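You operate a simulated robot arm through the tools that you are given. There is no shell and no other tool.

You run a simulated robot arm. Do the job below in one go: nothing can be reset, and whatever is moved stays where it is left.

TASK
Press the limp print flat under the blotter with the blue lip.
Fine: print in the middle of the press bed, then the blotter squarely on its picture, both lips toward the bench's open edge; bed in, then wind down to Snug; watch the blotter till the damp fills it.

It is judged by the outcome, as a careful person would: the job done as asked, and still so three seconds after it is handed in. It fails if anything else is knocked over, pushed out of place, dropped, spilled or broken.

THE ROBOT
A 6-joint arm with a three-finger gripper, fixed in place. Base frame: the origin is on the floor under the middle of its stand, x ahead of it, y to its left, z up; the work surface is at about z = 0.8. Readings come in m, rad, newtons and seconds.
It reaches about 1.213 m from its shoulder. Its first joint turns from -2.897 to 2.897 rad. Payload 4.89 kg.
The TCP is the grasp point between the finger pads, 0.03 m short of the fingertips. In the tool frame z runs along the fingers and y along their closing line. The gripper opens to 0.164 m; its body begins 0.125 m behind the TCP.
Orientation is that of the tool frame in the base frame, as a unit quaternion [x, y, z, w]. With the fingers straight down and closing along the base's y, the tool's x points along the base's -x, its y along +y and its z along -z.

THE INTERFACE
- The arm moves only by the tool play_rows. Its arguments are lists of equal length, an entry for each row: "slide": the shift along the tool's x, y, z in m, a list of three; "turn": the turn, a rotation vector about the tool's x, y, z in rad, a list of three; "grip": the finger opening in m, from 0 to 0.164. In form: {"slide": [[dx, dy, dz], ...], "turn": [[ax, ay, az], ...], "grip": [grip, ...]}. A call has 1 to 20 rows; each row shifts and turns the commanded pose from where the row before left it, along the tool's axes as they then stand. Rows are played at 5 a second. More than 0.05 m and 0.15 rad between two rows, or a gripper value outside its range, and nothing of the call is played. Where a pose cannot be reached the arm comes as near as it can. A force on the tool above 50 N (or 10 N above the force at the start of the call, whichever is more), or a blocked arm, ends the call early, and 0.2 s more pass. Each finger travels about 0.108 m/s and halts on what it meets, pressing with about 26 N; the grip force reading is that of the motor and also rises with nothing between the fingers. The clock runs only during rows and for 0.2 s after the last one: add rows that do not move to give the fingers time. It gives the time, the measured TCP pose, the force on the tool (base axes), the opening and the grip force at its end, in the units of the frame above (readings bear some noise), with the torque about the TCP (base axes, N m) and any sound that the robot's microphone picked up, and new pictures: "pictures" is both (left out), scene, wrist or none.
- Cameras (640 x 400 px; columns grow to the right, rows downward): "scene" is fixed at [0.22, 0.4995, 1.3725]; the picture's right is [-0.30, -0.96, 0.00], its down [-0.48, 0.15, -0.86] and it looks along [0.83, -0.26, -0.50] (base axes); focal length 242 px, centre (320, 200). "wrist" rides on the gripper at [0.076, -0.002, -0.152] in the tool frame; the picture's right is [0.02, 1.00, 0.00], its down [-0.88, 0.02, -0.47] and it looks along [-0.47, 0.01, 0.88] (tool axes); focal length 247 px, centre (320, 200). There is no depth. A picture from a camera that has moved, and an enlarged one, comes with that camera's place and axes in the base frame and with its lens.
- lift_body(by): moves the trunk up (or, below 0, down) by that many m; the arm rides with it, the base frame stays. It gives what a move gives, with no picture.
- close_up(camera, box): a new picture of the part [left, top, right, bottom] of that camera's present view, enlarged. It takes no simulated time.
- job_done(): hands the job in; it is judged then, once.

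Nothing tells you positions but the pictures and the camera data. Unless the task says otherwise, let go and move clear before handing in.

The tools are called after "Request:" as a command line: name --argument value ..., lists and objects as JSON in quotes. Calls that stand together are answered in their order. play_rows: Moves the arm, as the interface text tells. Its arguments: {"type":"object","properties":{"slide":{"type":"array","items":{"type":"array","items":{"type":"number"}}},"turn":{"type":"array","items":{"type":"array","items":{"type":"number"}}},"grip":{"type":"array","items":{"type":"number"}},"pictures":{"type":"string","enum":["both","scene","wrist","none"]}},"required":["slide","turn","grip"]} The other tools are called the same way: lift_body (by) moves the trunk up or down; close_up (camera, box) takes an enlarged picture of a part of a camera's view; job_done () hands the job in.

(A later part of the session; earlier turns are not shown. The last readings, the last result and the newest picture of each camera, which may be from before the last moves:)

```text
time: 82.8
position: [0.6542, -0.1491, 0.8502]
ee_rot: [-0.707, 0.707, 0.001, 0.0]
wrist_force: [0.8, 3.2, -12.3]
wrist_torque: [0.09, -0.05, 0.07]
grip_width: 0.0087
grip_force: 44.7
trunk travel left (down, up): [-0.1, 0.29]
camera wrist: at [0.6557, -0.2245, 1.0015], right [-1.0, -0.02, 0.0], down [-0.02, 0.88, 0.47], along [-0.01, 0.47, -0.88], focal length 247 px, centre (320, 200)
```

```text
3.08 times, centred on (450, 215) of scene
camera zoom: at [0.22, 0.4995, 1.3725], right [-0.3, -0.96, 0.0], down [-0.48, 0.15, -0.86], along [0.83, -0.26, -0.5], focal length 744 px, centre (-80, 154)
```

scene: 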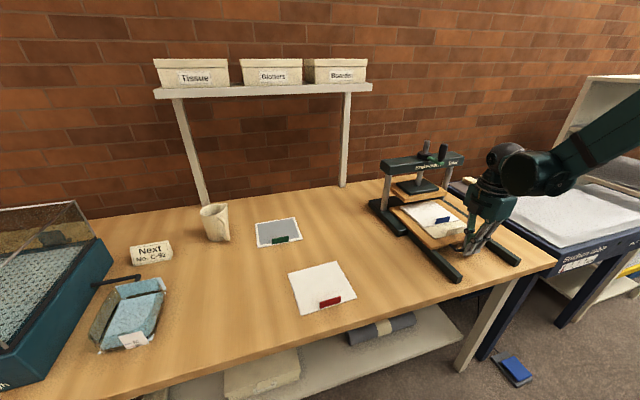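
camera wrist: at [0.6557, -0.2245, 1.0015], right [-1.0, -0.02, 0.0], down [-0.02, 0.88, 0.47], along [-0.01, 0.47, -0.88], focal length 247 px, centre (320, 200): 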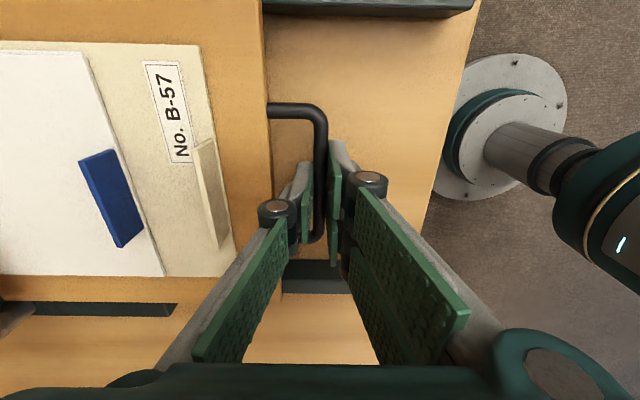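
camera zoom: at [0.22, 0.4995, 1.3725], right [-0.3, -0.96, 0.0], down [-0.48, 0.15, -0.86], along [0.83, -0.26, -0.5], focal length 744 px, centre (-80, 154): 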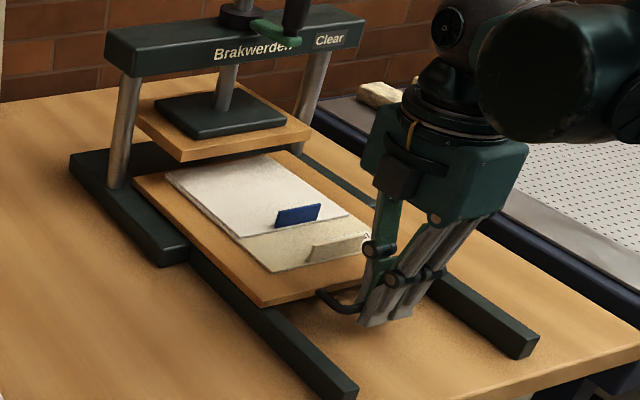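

The stack rides along undisturbed. Continuing, then creeping to the stop.

Request:
play_rows --slide '[[0, -0.005, 0.0003], [0, -0.01, 0], [0, -0.014, 0], [0, -0.014, 0], [0, -0.014, 0], [0, -0.014, 0], [0, -0.008, 0], [0, -0.004, 0], [0, -0.003, 0], [0, -0.002, 0], [0, -0.0015, 0], [0, 0, 0]]' --turn '[[0, 0, 0], [0, 0, 0], [0, 0, 0], [0, 0, 0], [0, 0, 0], [0, 0, 0], [0, 0, 0], [0, 0, 0], [0, 0, 0], [0, 0, 0], [0, 0, 0], [0, 0, 0]]' --grip '[0.005, 0.005, 0.005, 0.005, 0.005, 0.005, 0.005, 0.005, 0.005, 0.005, 0.005, 0.005]'

Request:
close_up --camera "scene" --box '[370, 150, 530, 280]'

```text
time: 85.4
position: [0.7429, -0.148, 0.8493]
ee_rot: [0.707, -0.707, -0.001, 0.0]
wrist_force: [0.9, -22.9, 1.2]
wrist_torque: [-0.45, -0.01, 0.17]
grip_width: 0.009
grip_force: 44.8
trunk travel left (down, up): [-0.1, 0.29]
camera wrist: at [0.7446, -0.2245, 1.0014], right [-1.0, -0.02, 0.0], down [-0.02, 0.88, 0.47], along [-0.01, 0.47, -0.88], focal length 247 px, centre (320, 200)
```

scene: 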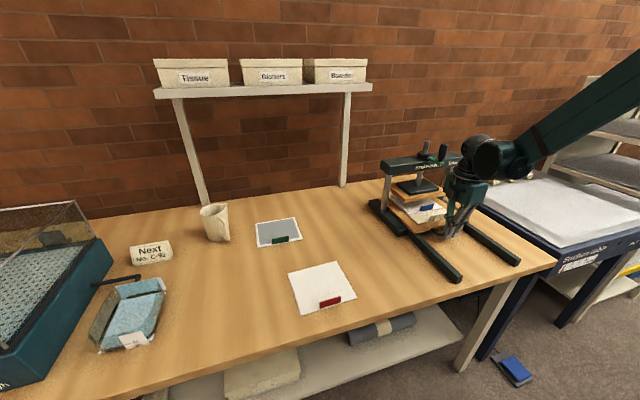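
wrist: 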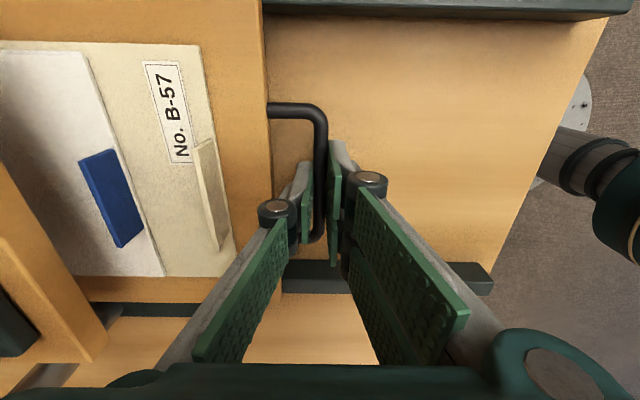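

```text
3.08 times, centred on (450, 215) of scene
camera zoom: at [0.22, 0.4995, 1.3725], right [-0.3, -0.96, 0.0], down [-0.48, 0.15, -0.86], along [0.83, -0.26, -0.5], focal length 744 px, centre (-80, 154)
```

zoom: 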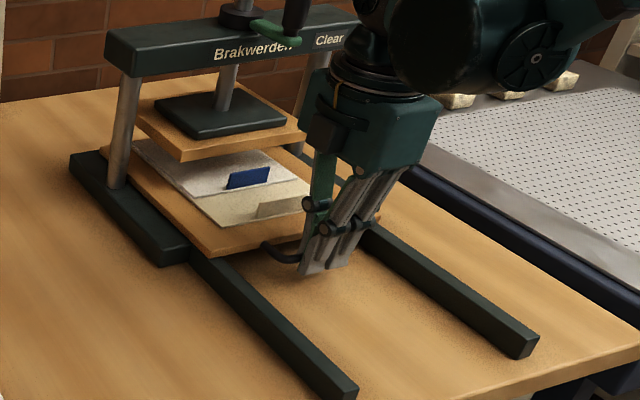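

Request:
play_rows --slide '[[0.0005, -0.0006, 0], [0, -0.0006, 0], [0, -0.0006, 0], [0, 0, 0]]' --turn '[[0, 0, 0], [0, 0, 0], [0, 0, 0], [0, 0, 0]]' --grip '[0.005, 0.005, 0.005, 0.005]' --pictures "none"

```text
time: 86.4
position: [0.7458, -0.1476, 0.8502]
ee_rot: [-0.707, 0.708, 0.0, 0.0]
wrist_force: [-1.3, -16.6, -0.6]
wrist_torque: [-0.19, 0.02, 0.08]
grip_width: 0.009
grip_force: 45.0
trunk travel left (down, up): [-0.1, 0.29]
```

Request:
play_rows --slide '[[0.0004, -0.0005, 0], [0, -0.0005, 0], [0, -0.0005, 0], [0, 0, 0]]' --turn '[[0, 0, 0], [0, 0, 0], [0, 0, 0], [0, 0, 0]]' --grip '[0.005, 0.005, 0.005, 0.005]' --pictures "none"

```text
time: 87.4
position: [0.7455, -0.1492, 0.8508]
ee_rot: [-0.707, 0.707, 0.001, 0.0]
wrist_force: [-2.6, -4.6, -0.8]
wrist_torque: [0.1, 0.01, 0.07]
grip_width: 0.0088
grip_force: 45.3
trunk travel left (down, up): [-0.1, 0.29]
```

Request:
play_rows --slide '[[0, -0.0006, 0], [0, -0.0006, 0], [0, -0.0006, 0], [0, 0, 0]]' --turn '[[0, 0, 0], [0, 0, 0], [0, 0, 0], [0, 0, 0]]' --grip '[0.005, 0.005, 0.005, 0.005]' --pictures "wrist"

```text
time: 88.5
position: [0.7445, -0.1486, 0.85]
ee_rot: [0.707, -0.707, -0.001, 0.0]
wrist_force: [-10.0, 3.4, -8.4]
wrist_torque: [-0.29, 0.11, 0.01]
grip_width: 0.0089
grip_force: 44.6
trunk travel left (down, up): [-0.1, 0.29]
stopped in row 4: the force on the tool passed its limit at 51 N (the readings are from after the stop); the commanded pose is now the measured one
camera wrist: at [0.7483, -0.2246, 1.0014], right [-1.0, -0.02, 0.0], down [-0.02, 0.88, 0.47], along [-0.01, 0.47, -0.88], focal length 247 px, centre (320, 200)
```

wrist: 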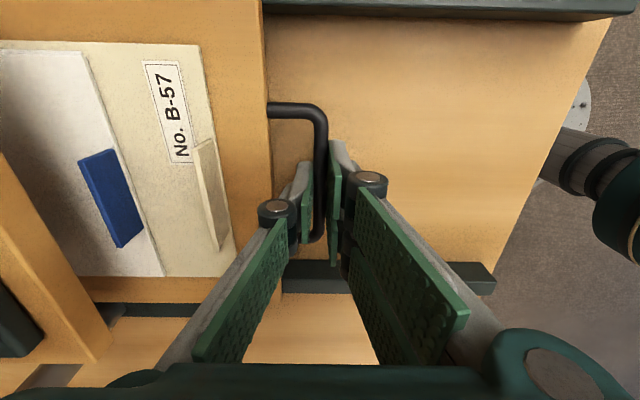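

The stop is felt (51 N), so the bed is fully in. Releasing the handle and backing away upward.

Request:
play_rows --slide '[[0, 0, 0], [0, 0, 0], [0, 0, -0.01], [0, 0.005, -0.03], [0, 0.02, -0.04], [0, 0.03, -0.035], [0, 0.03, -0.035], [0, 0.03, -0.03], [0, 0.02, -0.03], [0, 0, -0.03], [0, 0, -0.03], [0, 0, -0.03], [0, 0, 0], [0, 0, 0]]' --turn '[[0, 0, 0], [0, 0, 0], [0, 0, 0], [0, 0, 0], [0, 0, 0], [0, 0, 0], [0, 0, 0], [0, 0, 0], [0, 0, 0], [0, 0, 0], [0, 0, 0], [0, 0, 0], [0, 0, 0], [0, 0, 0]]' --grip '[0.03, 0.03, 0.03, 0.03, 0.03, 0.03, 0.03, 0.03, 0.03, 0.03, 0.03, 0.03, 0.03, 0.03]'

Request:
close_up --camera "scene" --box '[370, 130, 490, 240]'

```text
time: 91.5
position: [0.6122, -0.1493, 1.1507]
ee_rot: [0.707, -0.707, -0.003, 0.0]
wrist_force: [-0.5, 0.7, 0.0]
wrist_torque: [0.02, -0.04, 0.02]
grip_width: 0.0302
grip_force: 0.1
trunk travel left (down, up): [-0.1, 0.29]
camera wrist: at [0.6142, -0.2249, 1.302], right [-1.0, -0.02, 0.0], down [-0.02, 0.88, 0.47], along [-0.01, 0.47, -0.88], focal length 247 px, centre (320, 200)
```

scene: 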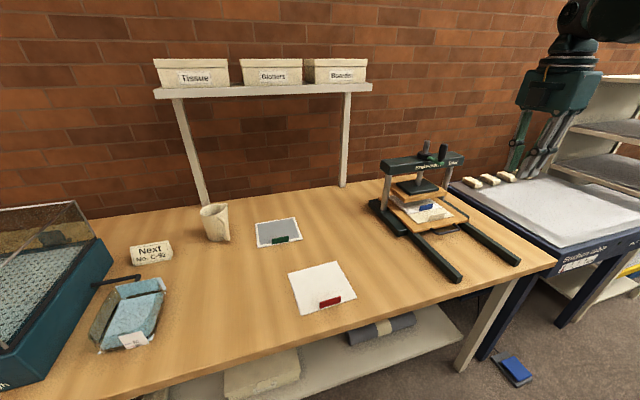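
wrist: 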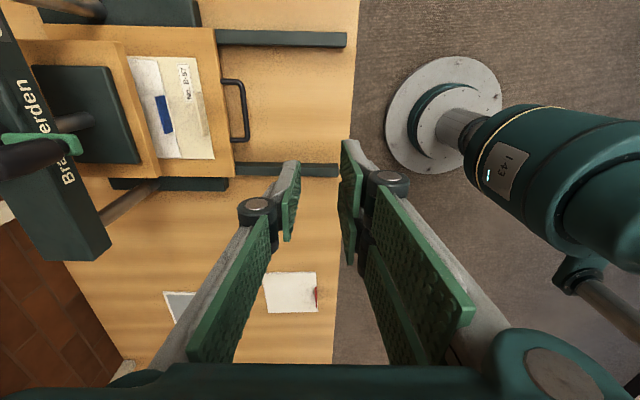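

```text
3.64 times, centred on (430, 185) of scene
camera zoom: at [0.22, 0.4995, 1.3725], right [-0.3, -0.96, 0.0], down [-0.48, 0.15, -0.86], along [0.83, -0.26, -0.5], focal length 879 px, centre (-80, 254)
```

zoom: 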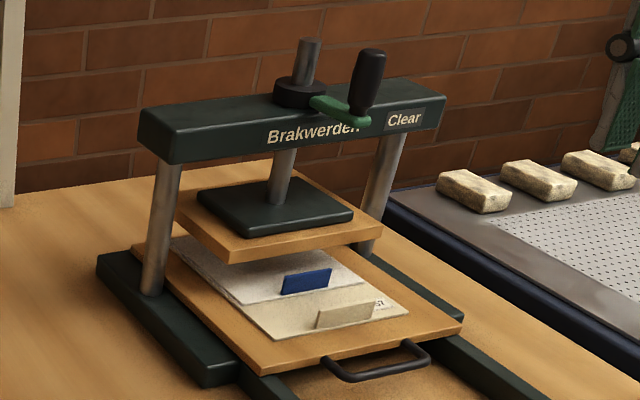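

The stack is under the platen and the readout still says "Clear". Next the crank: I'll move the wrist camera above the hub to measure hub and knob precisely.

Request:
play_rows --slide '[[0, 0, -0.04], [0, 0, -0.04], [0, -0.01, -0.03], [0, -0.04, 0], [0, -0.04, 0], [0, -0.04, 0], [0, -0.04, 0], [0, -0.04, 0], [0, -0.03, 0], [0, 0, 0], [0, 0, 0]]' --turn '[[0, 0, 0], [0, 0, 0], [0, 0, 0], [0, 0, 0], [0, 0, 0], [0, 0, 0], [0, 0, 0], [0, 0, 0], [0, 0, 0], [0, 0, 0], [0, 0, 0]]' --grip '[0.0, 0.0, 0.0, 0.0, 0.0, 0.0, 0.0, 0.0, 0.0, 0.0, 0.0]'

Request:
close_up --camera "wrist" --box '[150, 20, 450, 220]'

```text
time: 94.0
position: [0.8521, -0.1484, 1.2594]
ee_rot: [0.707, -0.707, -0.002, 0.0]
wrist_force: [1.2, 0.6, -0.1]
wrist_torque: [0.04, 0.11, 0.0]
grip_width: 0.0002
grip_force: 25.8
trunk travel left (down, up): [-0.1, 0.29]
camera wrist: at [0.8539, -0.2241, 1.4112], right [-1.0, -0.02, 0.0], down [-0.02, 0.88, 0.47], along [-0.01, 0.47, -0.88], focal length 247 px, centre (320, 200)
```

scene: 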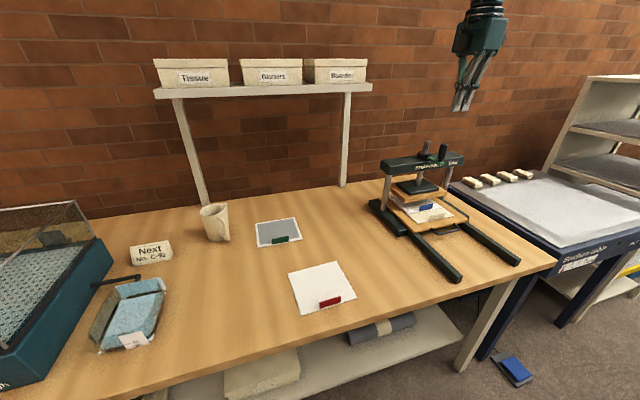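
wrist: 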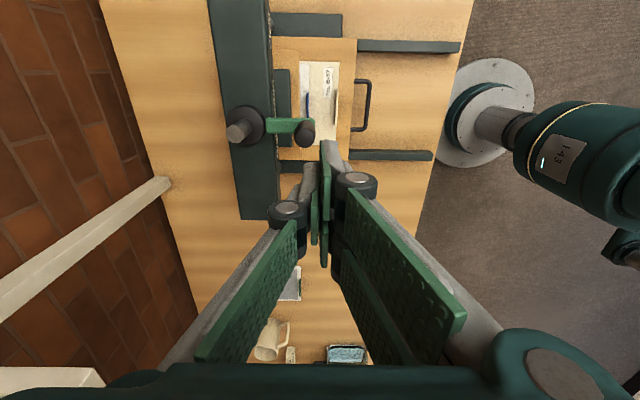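

```text
2.00 times, centred on (300, 120) of wrist
camera zoom: at [0.8539, -0.2241, 1.4112], right [-1.0, -0.02, 0.0], down [-0.02, 0.88, 0.47], along [-0.01, 0.47, -0.88], focal length 494 px, centre (360, 360)
```

zoom: 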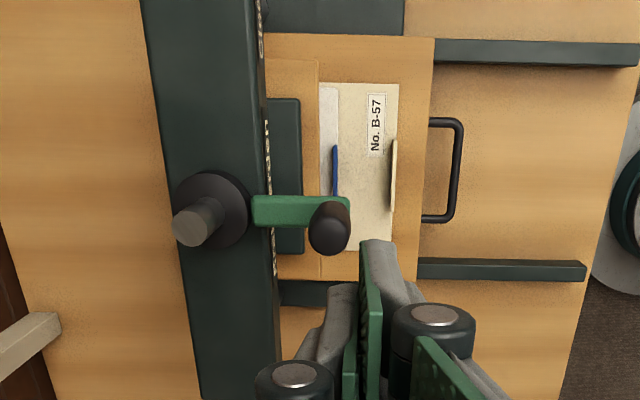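

Hub axis ≈ (0.956, −0.152), knob ≈ (0.871, −0.153) at radius 0.085, pointing toward the robot. I'll use the closed fingers as a pusher: come down beside the knob on its −y side (clockwise behind it) at z ≈ 1.115.

Request:
play_rows --slide '[[0.029, -0.019, 0], [0.029, -0.02, 0], [0, 0, 0.04], [0, 0, 0.04], [0, 0, 0.04], [0, 0, 0.024], [0, 0, 0], [0, 0, 0]]' --turn '[[0, 0, 0], [0, 0, 0], [0, 0, 0], [0, 0, 0], [0, 0, 0], [0, 0, 0], [0, 0, 0], [0, 0, 0]]' --grip '[0.0, 0.0, 0.0, 0.0, 0.0, 0.0, 0.0, 0.0]'

Request:
close_up --camera "scene" --box '[370, 110, 500, 200]'

Request:
close_up --camera "wrist" --box '[180, 80, 460, 280]'

```text
time: 95.8
position: [0.8909, -0.2077, 1.1145]
ee_rot: [0.707, -0.707, -0.002, 0.001]
wrist_force: [1.3, 0.7, -0.7]
wrist_torque: [0.03, 0.04, -0.02]
grip_width: 0.0
grip_force: 25.9
trunk travel left (down, up): [-0.1, 0.29]
camera wrist: at [0.8932, -0.2833, 1.2665], right [-1.0, -0.02, 0.0], down [-0.02, 0.88, 0.47], along [-0.01, 0.47, -0.88], focal length 247 px, centre (320, 200)
```

scene: 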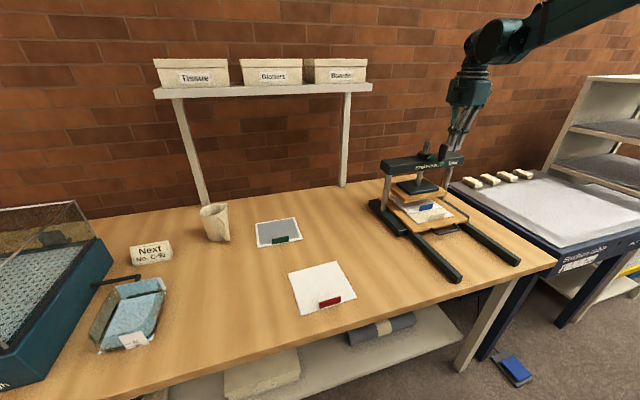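
wrist: 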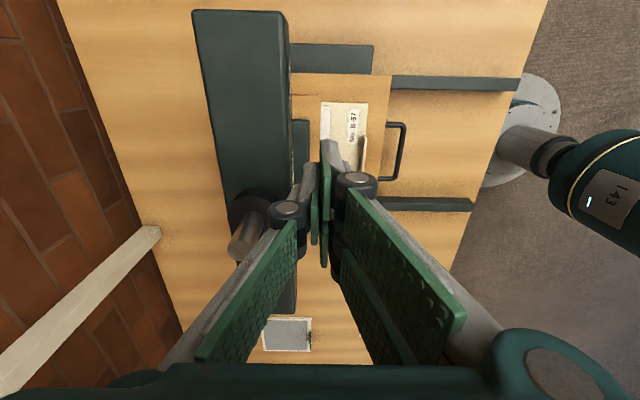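

```text
4.44 times, centred on (435, 155) of scene
camera zoom: at [0.22, 0.4995, 1.3725], right [-0.3, -0.96, 0.0], down [-0.48, 0.15, -0.86], along [0.83, -0.26, -0.5], focal length 1074 px, centre (-191, 400)
```

zoom: 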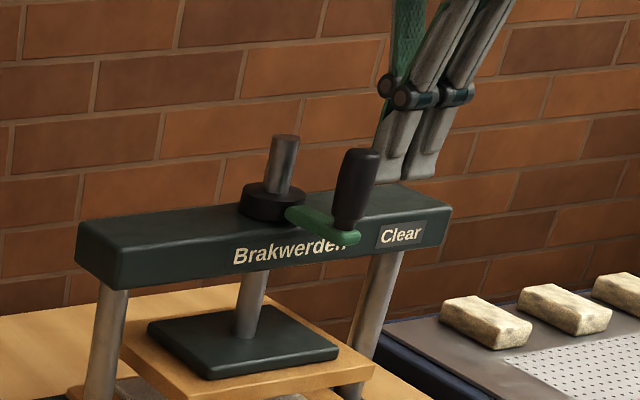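

```text
2.00 times, centred on (320, 180) of wrist
camera zoom: at [0.8932, -0.2833, 1.2665], right [-1.0, -0.02, 0.0], down [-0.02, 0.88, 0.47], along [-0.01, 0.47, -0.88], focal length 494 px, centre (320, 240)
```

zoom: 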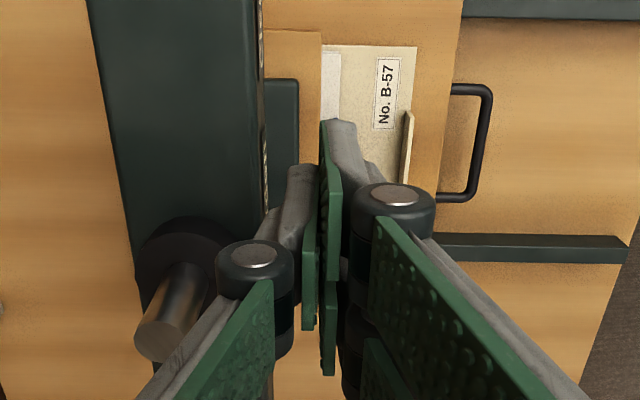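

Fingers are beside the knob. First small clockwise (from above) push, watching the platen and readout.

Request:
play_rows --slide '[[-0.0071, 0.0054, 0], [-0.0076, 0.0045, 0], [-0.0081, 0.0038, 0], [-0.0084, 0.0029, 0], [-0.0086, 0.002, 0], [-0.0089, 0.0011, 0], [-0.0089, 0.0001, 0], [0, 0, 0]]' --turn '[[0, 0, 0], [0, 0, 0], [0, 0, 0], [0, 0, 0], [0, 0, 0], [0, 0, 0], [0, 0, 0], [0, 0, 0]]' --grip '[0.0, 0.0, 0.0, 0.0, 0.0, 0.0, 0.0, 0.0]'

Request:
close_up --camera "scene" --box '[370, 110, 500, 240]'

Request:
close_up --camera "wrist" --box '[180, 80, 460, 280]'

```text
time: 97.5
position: [0.8715, -0.1491, 1.1164]
ee_rot: [-0.707, 0.707, 0.002, 0.0]
wrist_force: [-0.5, -1.0, -0.5]
wrist_torque: [-0.02, 0.02, 0.05]
grip_width: 0.0002
grip_force: 25.9
trunk travel left (down, up): [-0.1, 0.29]
camera wrist: at [0.8735, -0.2252, 1.2676], right [-1.0, -0.02, 0.0], down [-0.02, 0.88, 0.47], along [-0.01, 0.47, -0.88], focal length 247 px, centre (320, 200)
```

scene: 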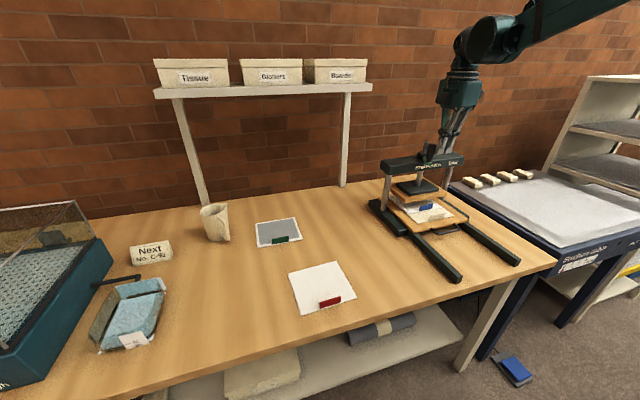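
wrist: 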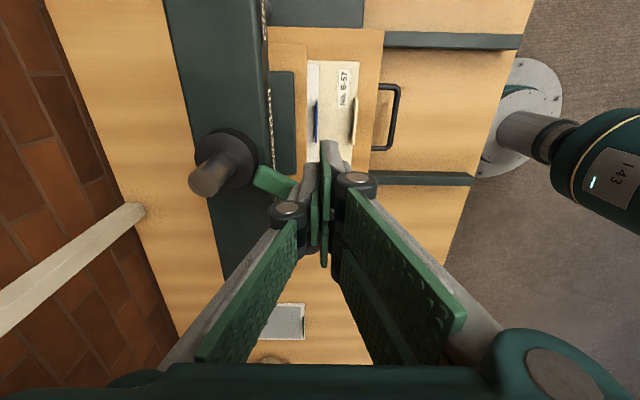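

```text
3.08 times, centred on (435, 175) of scene
camera zoom: at [0.22, 0.4995, 1.3725], right [-0.3, -0.96, 0.0], down [-0.48, 0.15, -0.86], along [0.83, -0.26, -0.5], focal length 744 px, centre (-34, 277)
```

zoom: 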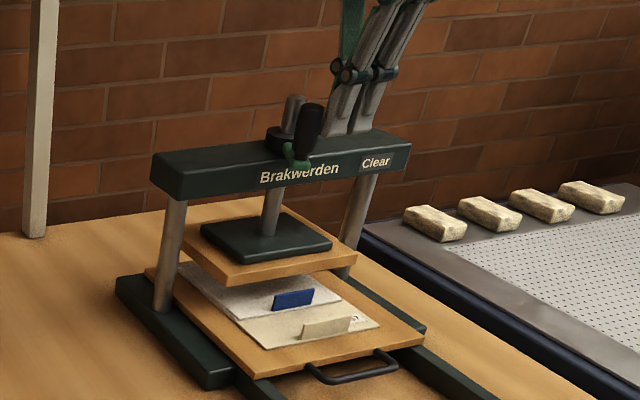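

```text
2.00 times, centred on (320, 180) of wrist
camera zoom: at [0.8735, -0.2252, 1.2676], right [-1.0, -0.02, 0.0], down [-0.02, 0.88, 0.47], along [-0.01, 0.47, -0.88], focal length 494 px, centre (320, 240)
```

zoom: 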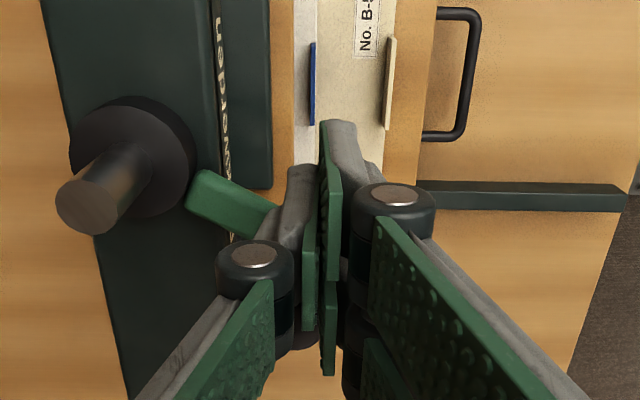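

Clockwise works: the crank moved ~30° with almost no force and the platen came down a few millimetres. Continuing around the circle.

Request:
play_rows --slide '[[-0.0088, -0.0007, 0], [-0.0088, -0.0017, 0], [-0.0085, -0.0026, 0], [-0.0082, -0.0035, 0], [-0.0077, -0.0043, 0], [-0.0073, -0.0051, 0], [-0.0067, -0.0059, 0], [-0.0061, -0.0065, 0], [0, 0, 0]]' --turn '[[0, 0, 0], [0, 0, 0], [0, 0, 0], [0, 0, 0], [0, 0, 0], [0, 0, 0], [0, 0, 0], [0, 0, 0], [0, 0, 0]]' --grip '[0.0, 0.0, 0.0, 0.0, 0.0, 0.0, 0.0, 0.0, 0.0]'

Request:
close_up --camera "scene" --box '[370, 110, 500, 240]'

Request:
close_up --camera "wrist" --box '[180, 80, 460, 280]'

```text
time: 99.5
position: [0.9005, -0.0875, 1.1151]
ee_rot: [0.707, -0.707, -0.002, 0.001]
wrist_force: [-1.9, -4.7, 0.0]
wrist_torque: [0.01, -0.01, -0.07]
grip_width: 0.0
grip_force: 44.9
trunk travel left (down, up): [-0.1, 0.29]
camera wrist: at [0.9034, -0.1634, 1.2664], right [-1.0, -0.02, 0.0], down [-0.02, 0.88, 0.47], along [-0.01, 0.47, -0.88], focal length 247 px, centre (320, 200)
```

scene: 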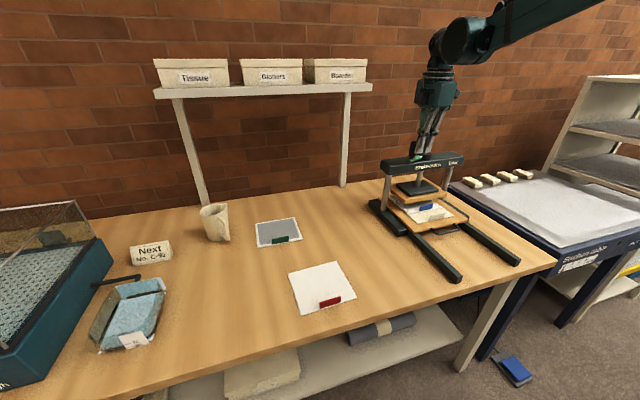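
wrist: 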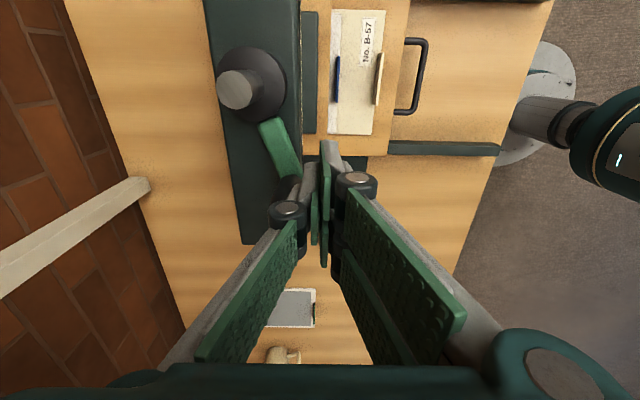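

```text
3.08 times, centred on (435, 175) of scene
camera zoom: at [0.22, 0.4995, 1.3725], right [-0.3, -0.96, 0.0], down [-0.48, 0.15, -0.86], along [0.83, -0.26, -0.5], focal length 744 px, centre (-34, 277)
```

zoom: 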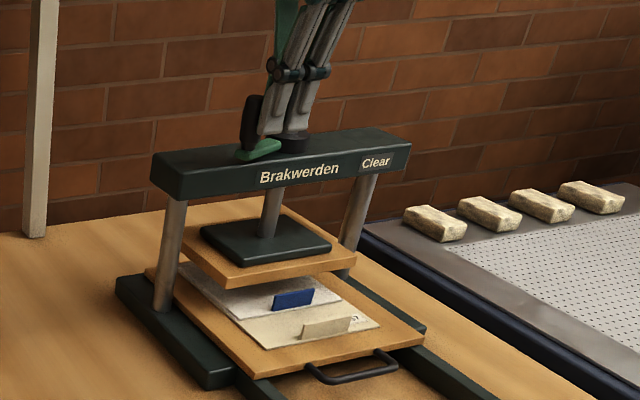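

```text
2.00 times, centred on (320, 180) of wrist
camera zoom: at [0.9034, -0.1634, 1.2664], right [-1.0, -0.02, 0.0], down [-0.02, 0.88, 0.47], along [-0.01, 0.47, -0.88], focal length 494 px, centre (320, 240)
```

zoom: 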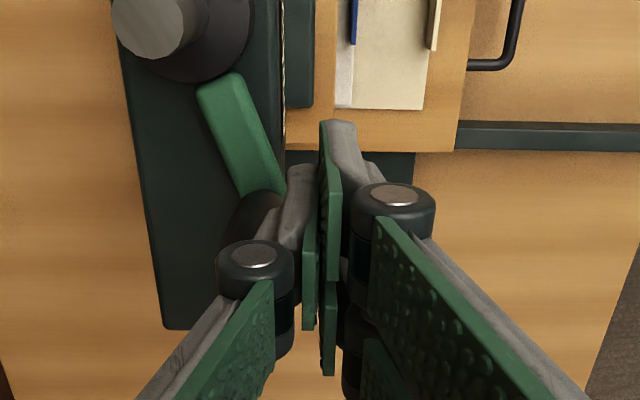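

Good progress, readout still "Clear". Continuing the arc over the +y side.

Request:
play_rows --slide '[[-0.0054, -0.0071, 0], [-0.0045, -0.0076, 0], [-0.0038, -0.0081, 0], [-0.0029, -0.0084, 0], [-0.002, -0.0086, 0], [-0.0011, -0.0089, 0], [-0.0001, -0.0089, 0], [0, 0, 0]]' --turn '[[0, 0, 0], [0, 0, 0], [0, 0, 0], [0, 0, 0], [0, 0, 0], [0, 0, 0], [0, 0, 0], [0, 0, 0]]' --grip '[0.0, 0.0, 0.0, 0.0, 0.0, 0.0, 0.0, 0.0]'

Request:
close_up --camera "scene" --box '[370, 110, 500, 240]'

Request:
close_up --camera "wrist" --box '[180, 0, 460, 200]'

```text
time: 101.3
position: [0.9604, -0.0669, 1.1151]
ee_rot: [0.707, -0.707, -0.002, 0.0]
wrist_force: [-2.5, 0.5, 0.8]
wrist_torque: [0.03, -0.04, -0.01]
grip_width: 0.0
grip_force: 45.4
trunk travel left (down, up): [-0.1, 0.29]
camera wrist: at [0.962, -0.1441, 1.2663], right [-1.0, -0.02, 0.0], down [-0.02, 0.88, 0.47], along [-0.01, 0.47, -0.88], focal length 247 px, centre (320, 200)
```

scene: 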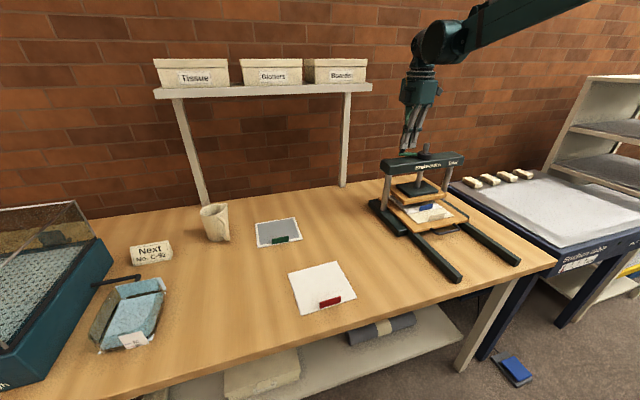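
wrist: 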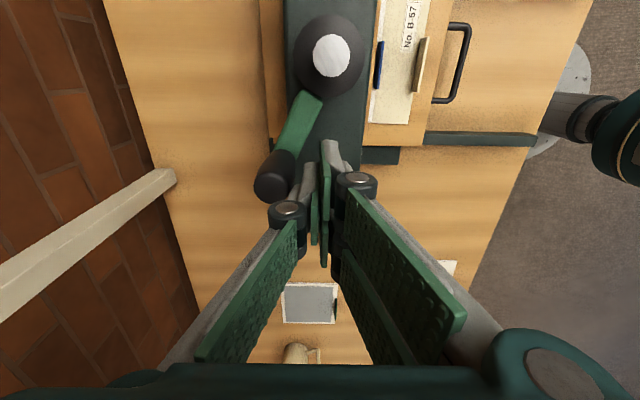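

```text
3.08 times, centred on (435, 175) of scene
camera zoom: at [0.22, 0.4995, 1.3725], right [-0.3, -0.96, 0.0], down [-0.48, 0.15, -0.86], along [0.83, -0.26, -0.5], focal length 744 px, centre (-34, 277)
```

zoom: 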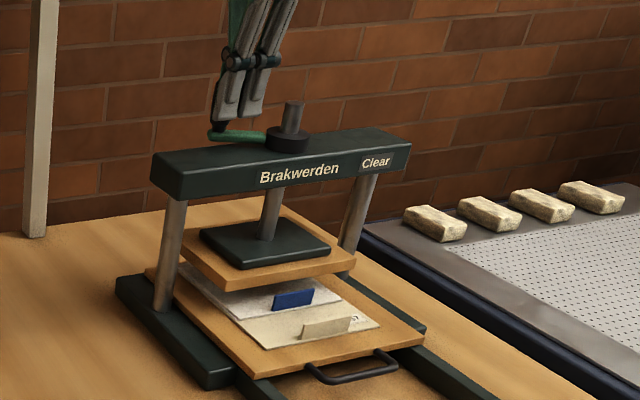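

```text
2.00 times, centred on (320, 100) of wrist
camera zoom: at [0.962, -0.1441, 1.2663], right [-1.0, -0.02, 0.0], down [-0.02, 0.88, 0.47], along [-0.01, 0.47, -0.88], focal length 494 px, centre (320, 400)
```

zoom: 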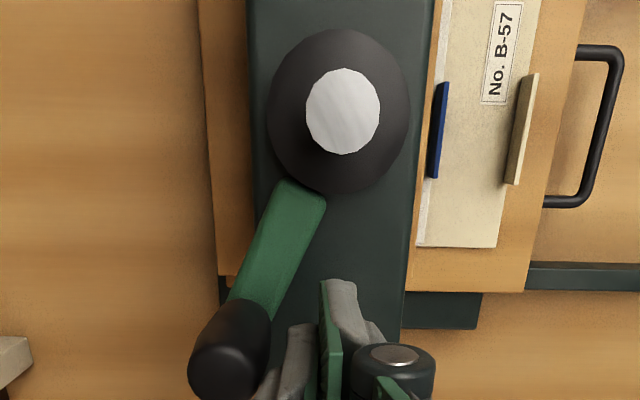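

Request:
close_up --camera "scene" --box '[390, 150, 470, 225]'

```text
5.33 times, centred on (430, 188) of scene
camera zoom: at [0.22, 0.4995, 1.3725], right [-0.3, -0.96, 0.0], down [-0.48, 0.15, -0.86], along [0.83, -0.26, -0.5], focal length 1290 px, centre (-267, 267)
```

zoom: 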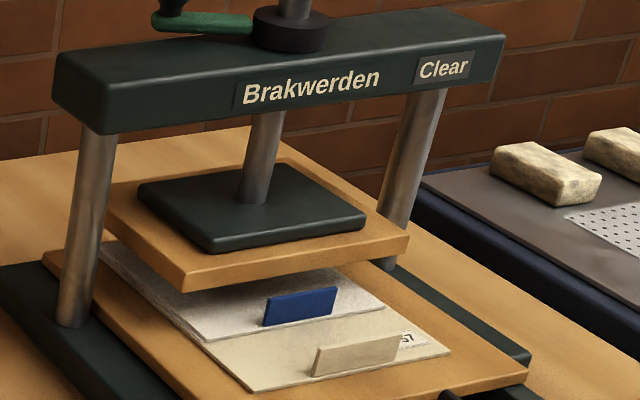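

About 12 mm of platen travel so far with the crank at ~65°. Continuing around the far side.

Request:
play_rows --slide '[[0.0007, -0.0088, 0], [0.0017, -0.0088, 0], [0.0026, -0.0085, 0], [0.0035, -0.0082, 0], [0.0043, -0.0077, 0], [0.0051, -0.0073, 0], [0.0059, -0.0067, 0], [0.0065, -0.0061, 0], [0, 0, 0]]' --turn '[[0, 0, 0], [0, 0, 0], [0, 0, 0], [0, 0, 0], [0, 0, 0], [0, 0, 0], [0, 0, 0], [0, 0, 0], [0, 0, 0]]' --grip '[0.0, 0.0, 0.0, 0.0, 0.0, 0.0, 0.0, 0.0, 0.0]'

Request:
close_up --camera "scene" --box '[390, 140, 470, 225]'

Request:
close_up --camera "wrist" --box '[180, 0, 460, 200]'

```text
time: 103.3
position: [1.0207, -0.0973, 1.1151]
ee_rot: [0.707, -0.707, -0.001, 0.002]
wrist_force: [-0.6, 0.2, -1.2]
wrist_torque: [0.04, 0.01, 0.0]
grip_width: 0.0062
grip_force: 44.7
trunk travel left (down, up): [-0.1, 0.29]
camera wrist: at [1.024, -0.1743, 1.2659], right [-1.0, -0.02, 0.0], down [-0.02, 0.88, 0.47], along [-0.01, 0.47, -0.88], focal length 247 px, centre (320, 200)
```

scene: 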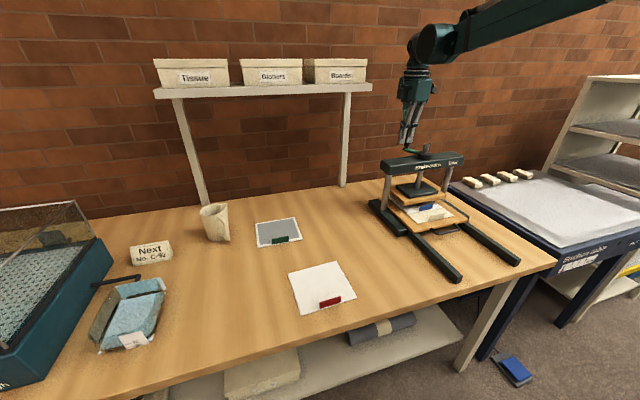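
wrist: 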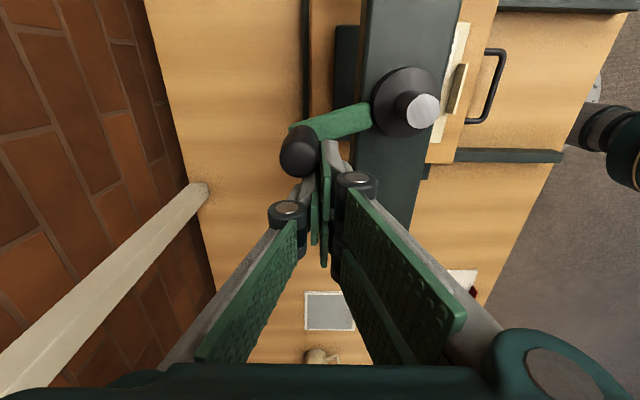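

```text
4.71 times, centred on (430, 182) of scene
camera zoom: at [0.22, 0.4995, 1.3725], right [-0.3, -0.96, 0.0], down [-0.48, 0.15, -0.86], along [0.83, -0.26, -0.5], focal length 1138 px, centre (-198, 282)
```

zoom: 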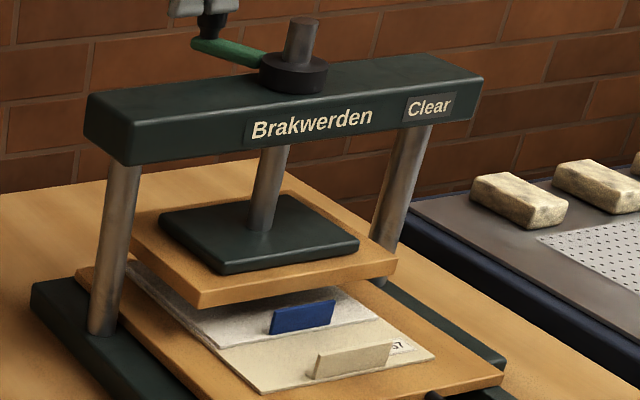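

```text
2.00 times, centred on (320, 100) of wrist
camera zoom: at [1.024, -0.1743, 1.2659], right [-1.0, -0.02, 0.0], down [-0.02, 0.88, 0.47], along [-0.01, 0.47, -0.88], focal length 494 px, centre (320, 400)
```

zoom: 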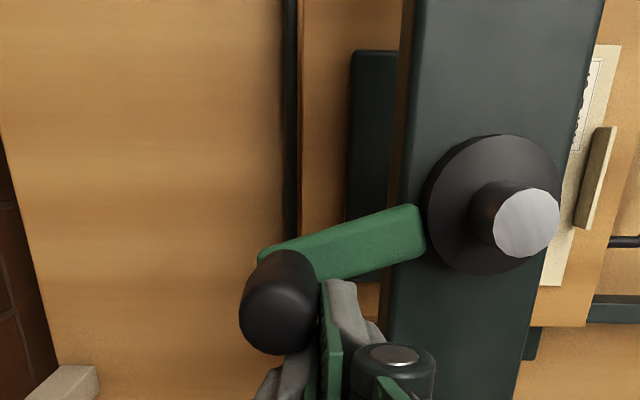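

The crank is at ~17° and the platen is down ~15 mm. My finger cluster's shape would jam going further in this orientation, so I lift, turn the wrist +90° and re-engage behind the knob.

Request:
play_rows --slide '[[-0.002, 0.001, -0.01], [-0.003, 0.002, -0.025], [-0.003, 0.003, -0.03], [0, 0, 0], [0, 0, 0], [0, 0, 0], [0, 0, 0], [0, 0, 0], [0, 0, 0], [0, 0, 0], [0, 0, 0], [0, 0, 0], [0, 0, 0], [0, 0, 0], [0, 0, 0], [0, 0, 0]]' --turn '[[0, 0, 0], [0, 0, 0], [0, 0, 0], [0, 0, 0.1428], [0, 0, 0.1428], [0, 0, 0.1428], [0, 0, 0.1428], [0, 0, 0.1428], [0, 0, 0.1428], [0, 0, 0.1428], [0, 0, 0.1428], [0, 0, 0.1428], [0, 0, 0.1428], [0, 0, 0.1428], [0, 0, 0], [0, 0, 0]]' --grip '[0.0, 0.0, 0.0, 0.0, 0.0, 0.0, 0.0, 0.0, 0.0, 0.0, 0.0, 0.0, 0.0, 0.0, 0.0, 0.0]'

Request:
close_up --camera "wrist" --box '[180, 50, 460, 250]'

Request:
close_up --camera "scene" --box '[380, 120, 480, 225]'

```text
time: 106.8
position: [1.0157, -0.0891, 1.1801]
ee_rot: [-0.001, 1.0, 0.0, -0.003]
wrist_force: [-0.3, 0.7, -0.9]
wrist_torque: [-0.03, -0.01, 0.03]
grip_width: 0.0003
grip_force: 44.9
trunk travel left (down, up): [-0.1, 0.29]
camera wrist: at [0.9395, -0.0914, 1.332], right [-0.02, 1.0, 0.0], down [0.88, 0.02, 0.47], along [0.47, 0.01, -0.88], focal length 247 px, centre (320, 200)
```

scene: 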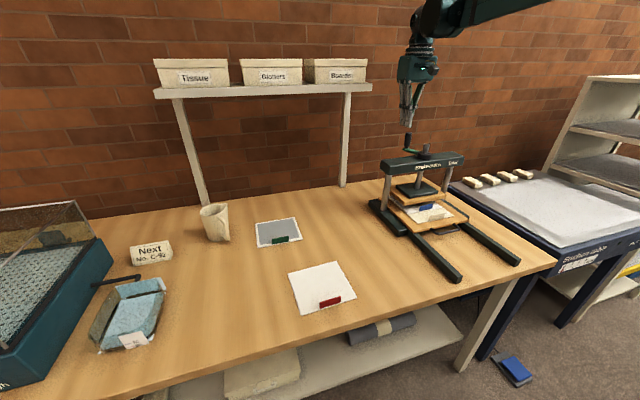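
wrist: 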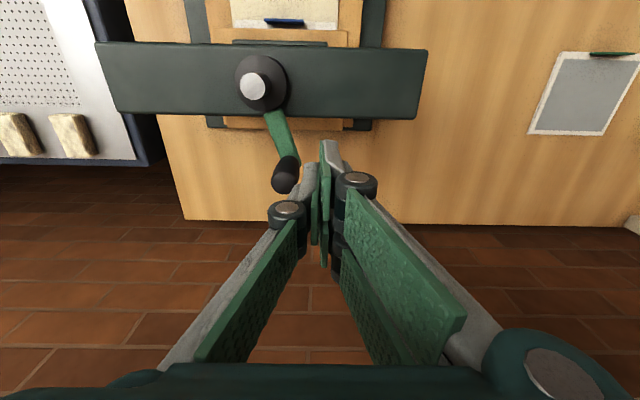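

```text
2.00 times, centred on (320, 150) of wrist
camera zoom: at [0.9395, -0.0914, 1.332], right [-0.02, 1.0, 0.0], down [0.88, 0.02, 0.47], along [0.47, 0.01, -0.88], focal length 494 px, centre (320, 300)
```

zoom: 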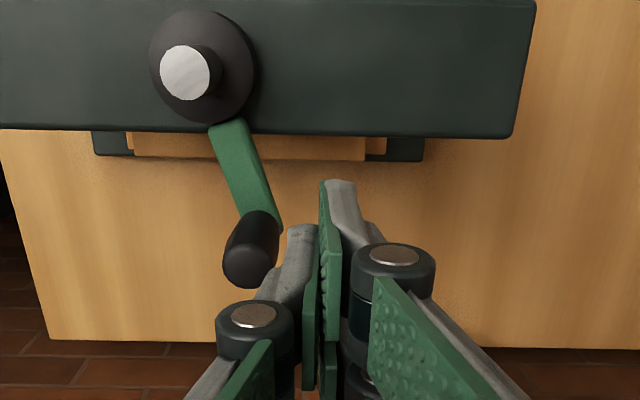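

```text
3.81 times, centred on (430, 172) of scene
camera zoom: at [0.22, 0.4995, 1.3725], right [-0.3, -0.96, 0.0], down [-0.48, 0.15, -0.86], along [0.83, -0.26, -0.5], focal length 921 px, centre (-99, 305)
```

zoom: 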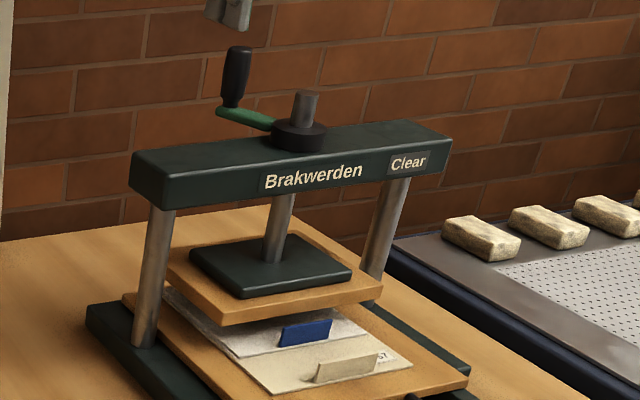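

Knob at about 20°, readout "Clear". Lowering behind it again and continuing clockwise.

Request:
play_rows --slide '[[0, 0.004, 0.025], [0, 0, 0.03], [0, 0, 0.01], [-0.0035, -0.0091, 0], [-0.0056, -0.0069, 0], [-0.0048, -0.0075, 0], [-0.0041, -0.0079, 0], [-0.0031, -0.0083, 0], [-0.0023, -0.0086, 0], [-0.0014, -0.0088, 0], [-0.0005, -0.0089, 0], [0, 0, 0]]' --turn '[[0, 0, 0], [0, 0, 0], [0, 0, 0], [0, 0, 0], [0, 0, 0], [0, 0, 0], [0, 0, 0], [0, 0, 0], [0, 0, 0], [0, 0, 0], [0, 0, 0], [0, 0, 0]]' --grip '[0.0, 0.0, 0.0, 0.0, 0.0, 0.0, 0.0, 0.0, 0.0, 0.0, 0.0, 0.0]'

Request:
close_up --camera "wrist" --box '[180, 50, 460, 250]'

Request:
close_up --camera "scene" --box '[380, 120, 480, 225]'

```text
time: 109.3
position: [1.04, -0.1506, 1.1151]
ee_rot: [0.0, 1.0, 0.0, -0.003]
wrist_force: [0.4, 2.1, 1.6]
wrist_torque: [-0.05, 0.01, -0.03]
grip_width: 0.0
grip_force: 45.0
trunk travel left (down, up): [-0.1, 0.29]
camera wrist: at [0.9646, -0.1522, 1.267], right [-0.02, 1.0, 0.0], down [0.88, 0.02, 0.47], along [0.47, 0.01, -0.88], focal length 247 px, centre (320, 200)
```

scene: 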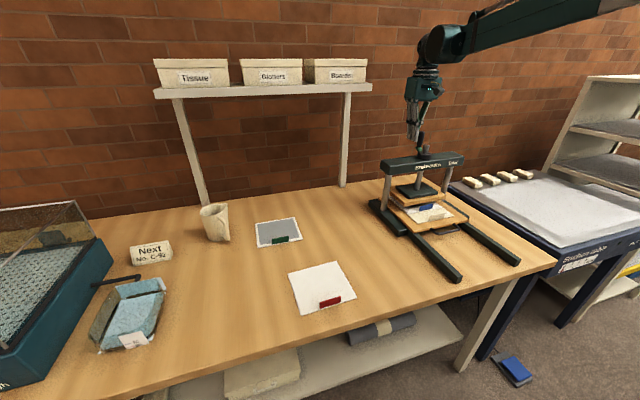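
wrist: 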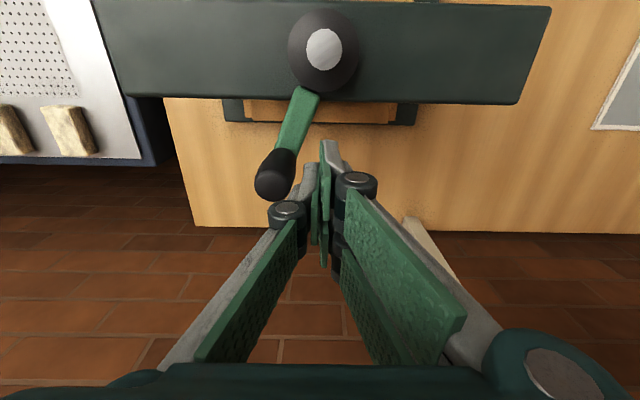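

```text
2.00 times, centred on (320, 150) of wrist
camera zoom: at [0.9646, -0.1522, 1.267], right [-0.02, 1.0, 0.0], down [0.88, 0.02, 0.47], along [0.47, 0.01, -0.88], focal length 494 px, centre (320, 300)
```

zoom: 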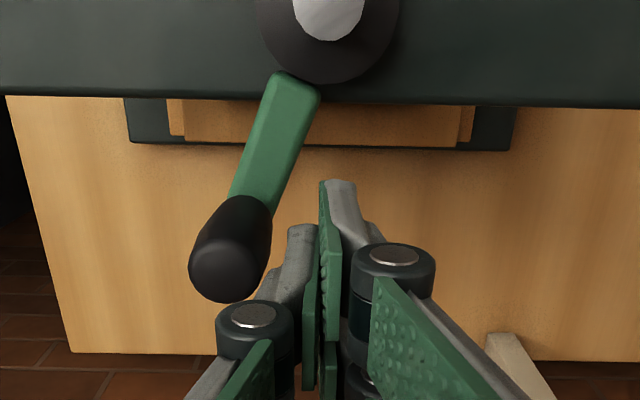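

```text
3.81 times, centred on (430, 172) of scene
camera zoom: at [0.22, 0.4995, 1.3725], right [-0.3, -0.96, 0.0], down [-0.48, 0.15, -0.86], along [0.83, -0.26, -0.5], focal length 921 px, centre (-99, 305)
```

zoom: 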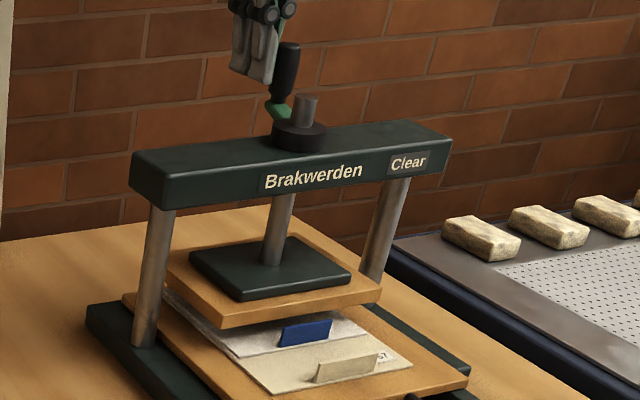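

Works well: crank at about −23°, light forces, "Clear" still. Continuing in this orientation.

Request:
play_rows --slide '[[0.0005, -0.0089, 0], [0.0014, -0.0088, 0], [0.0023, -0.0086, 0], [0.0031, -0.0083, 0], [0.0041, -0.0079, 0], [0.0048, -0.0075, 0], [0.0056, -0.0069, 0], [0.0063, -0.0063, 0], [0.0069, -0.0056, 0], [0, 0, 0]]' --turn '[[0, 0, 0], [0, 0, 0], [0, 0, 0], [0, 0, 0], [0, 0, 0], [0, 0, 0], [0, 0, 0], [0, 0, 0], [0, 0, 0], [0, 0, 0]]' --grip '[0.0, 0.0, 0.0, 0.0, 0.0, 0.0, 0.0, 0.0, 0.0, 0.0]'

Request:
close_up --camera "wrist" --box '[180, 50, 460, 250]'

Request:
close_up --camera "scene" --box '[380, 120, 480, 225]'

```text
time: 111.5
position: [1.0054, -0.2197, 1.1143]
ee_rot: [0.0, 1.0, 0.001, -0.002]
wrist_force: [-1.5, 15.3, -2.5]
wrist_torque: [0.33, -0.03, -0.44]
grip_width: 0.0
grip_force: 45.5
trunk travel left (down, up): [-0.1, 0.29]
camera wrist: at [0.9295, -0.2201, 1.2665], right [-0.02, 1.0, 0.0], down [0.88, 0.02, 0.47], along [0.47, 0.01, -0.88], focal length 247 px, centre (320, 200)
```

scene: 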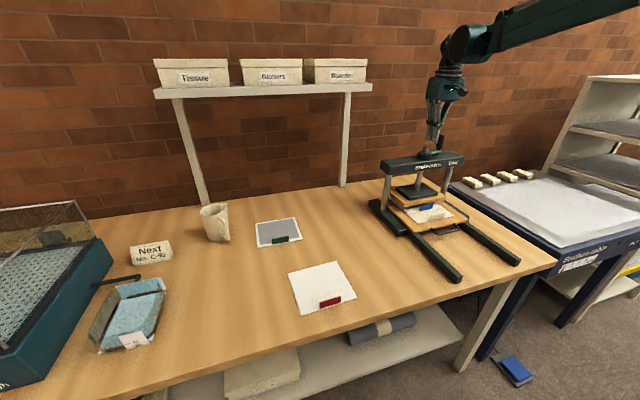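
wrist: 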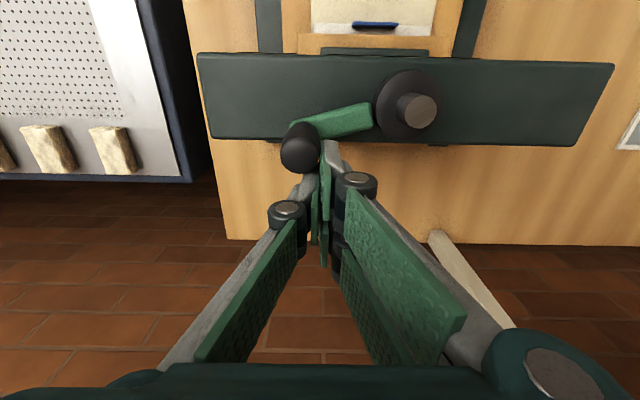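

```text
2.00 times, centred on (320, 150) of wrist
camera zoom: at [0.9295, -0.2201, 1.2665], right [-0.02, 1.0, 0.0], down [0.88, 0.02, 0.47], along [0.47, 0.01, -0.88], focal length 494 px, centre (320, 300)
```

zoom: 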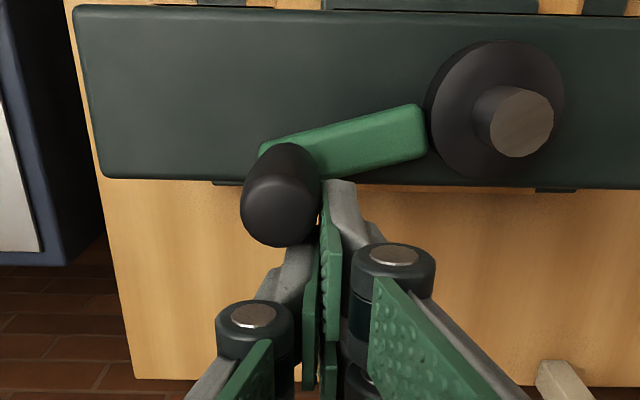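

```text
3.81 times, centred on (430, 172) of scene
camera zoom: at [0.22, 0.4995, 1.3725], right [-0.3, -0.96, 0.0], down [-0.48, 0.15, -0.86], along [0.83, -0.26, -0.5], focal length 921 px, centre (-99, 305)
```

zoom: 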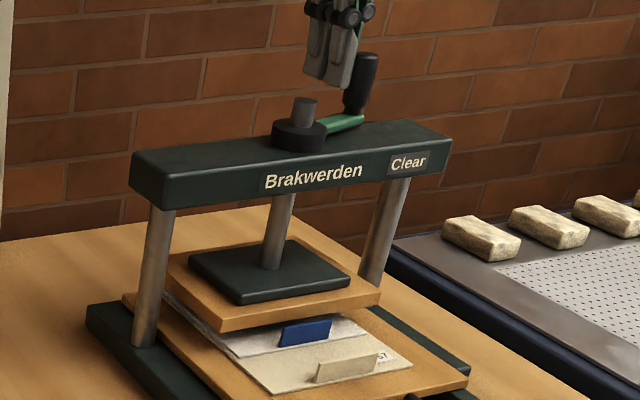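

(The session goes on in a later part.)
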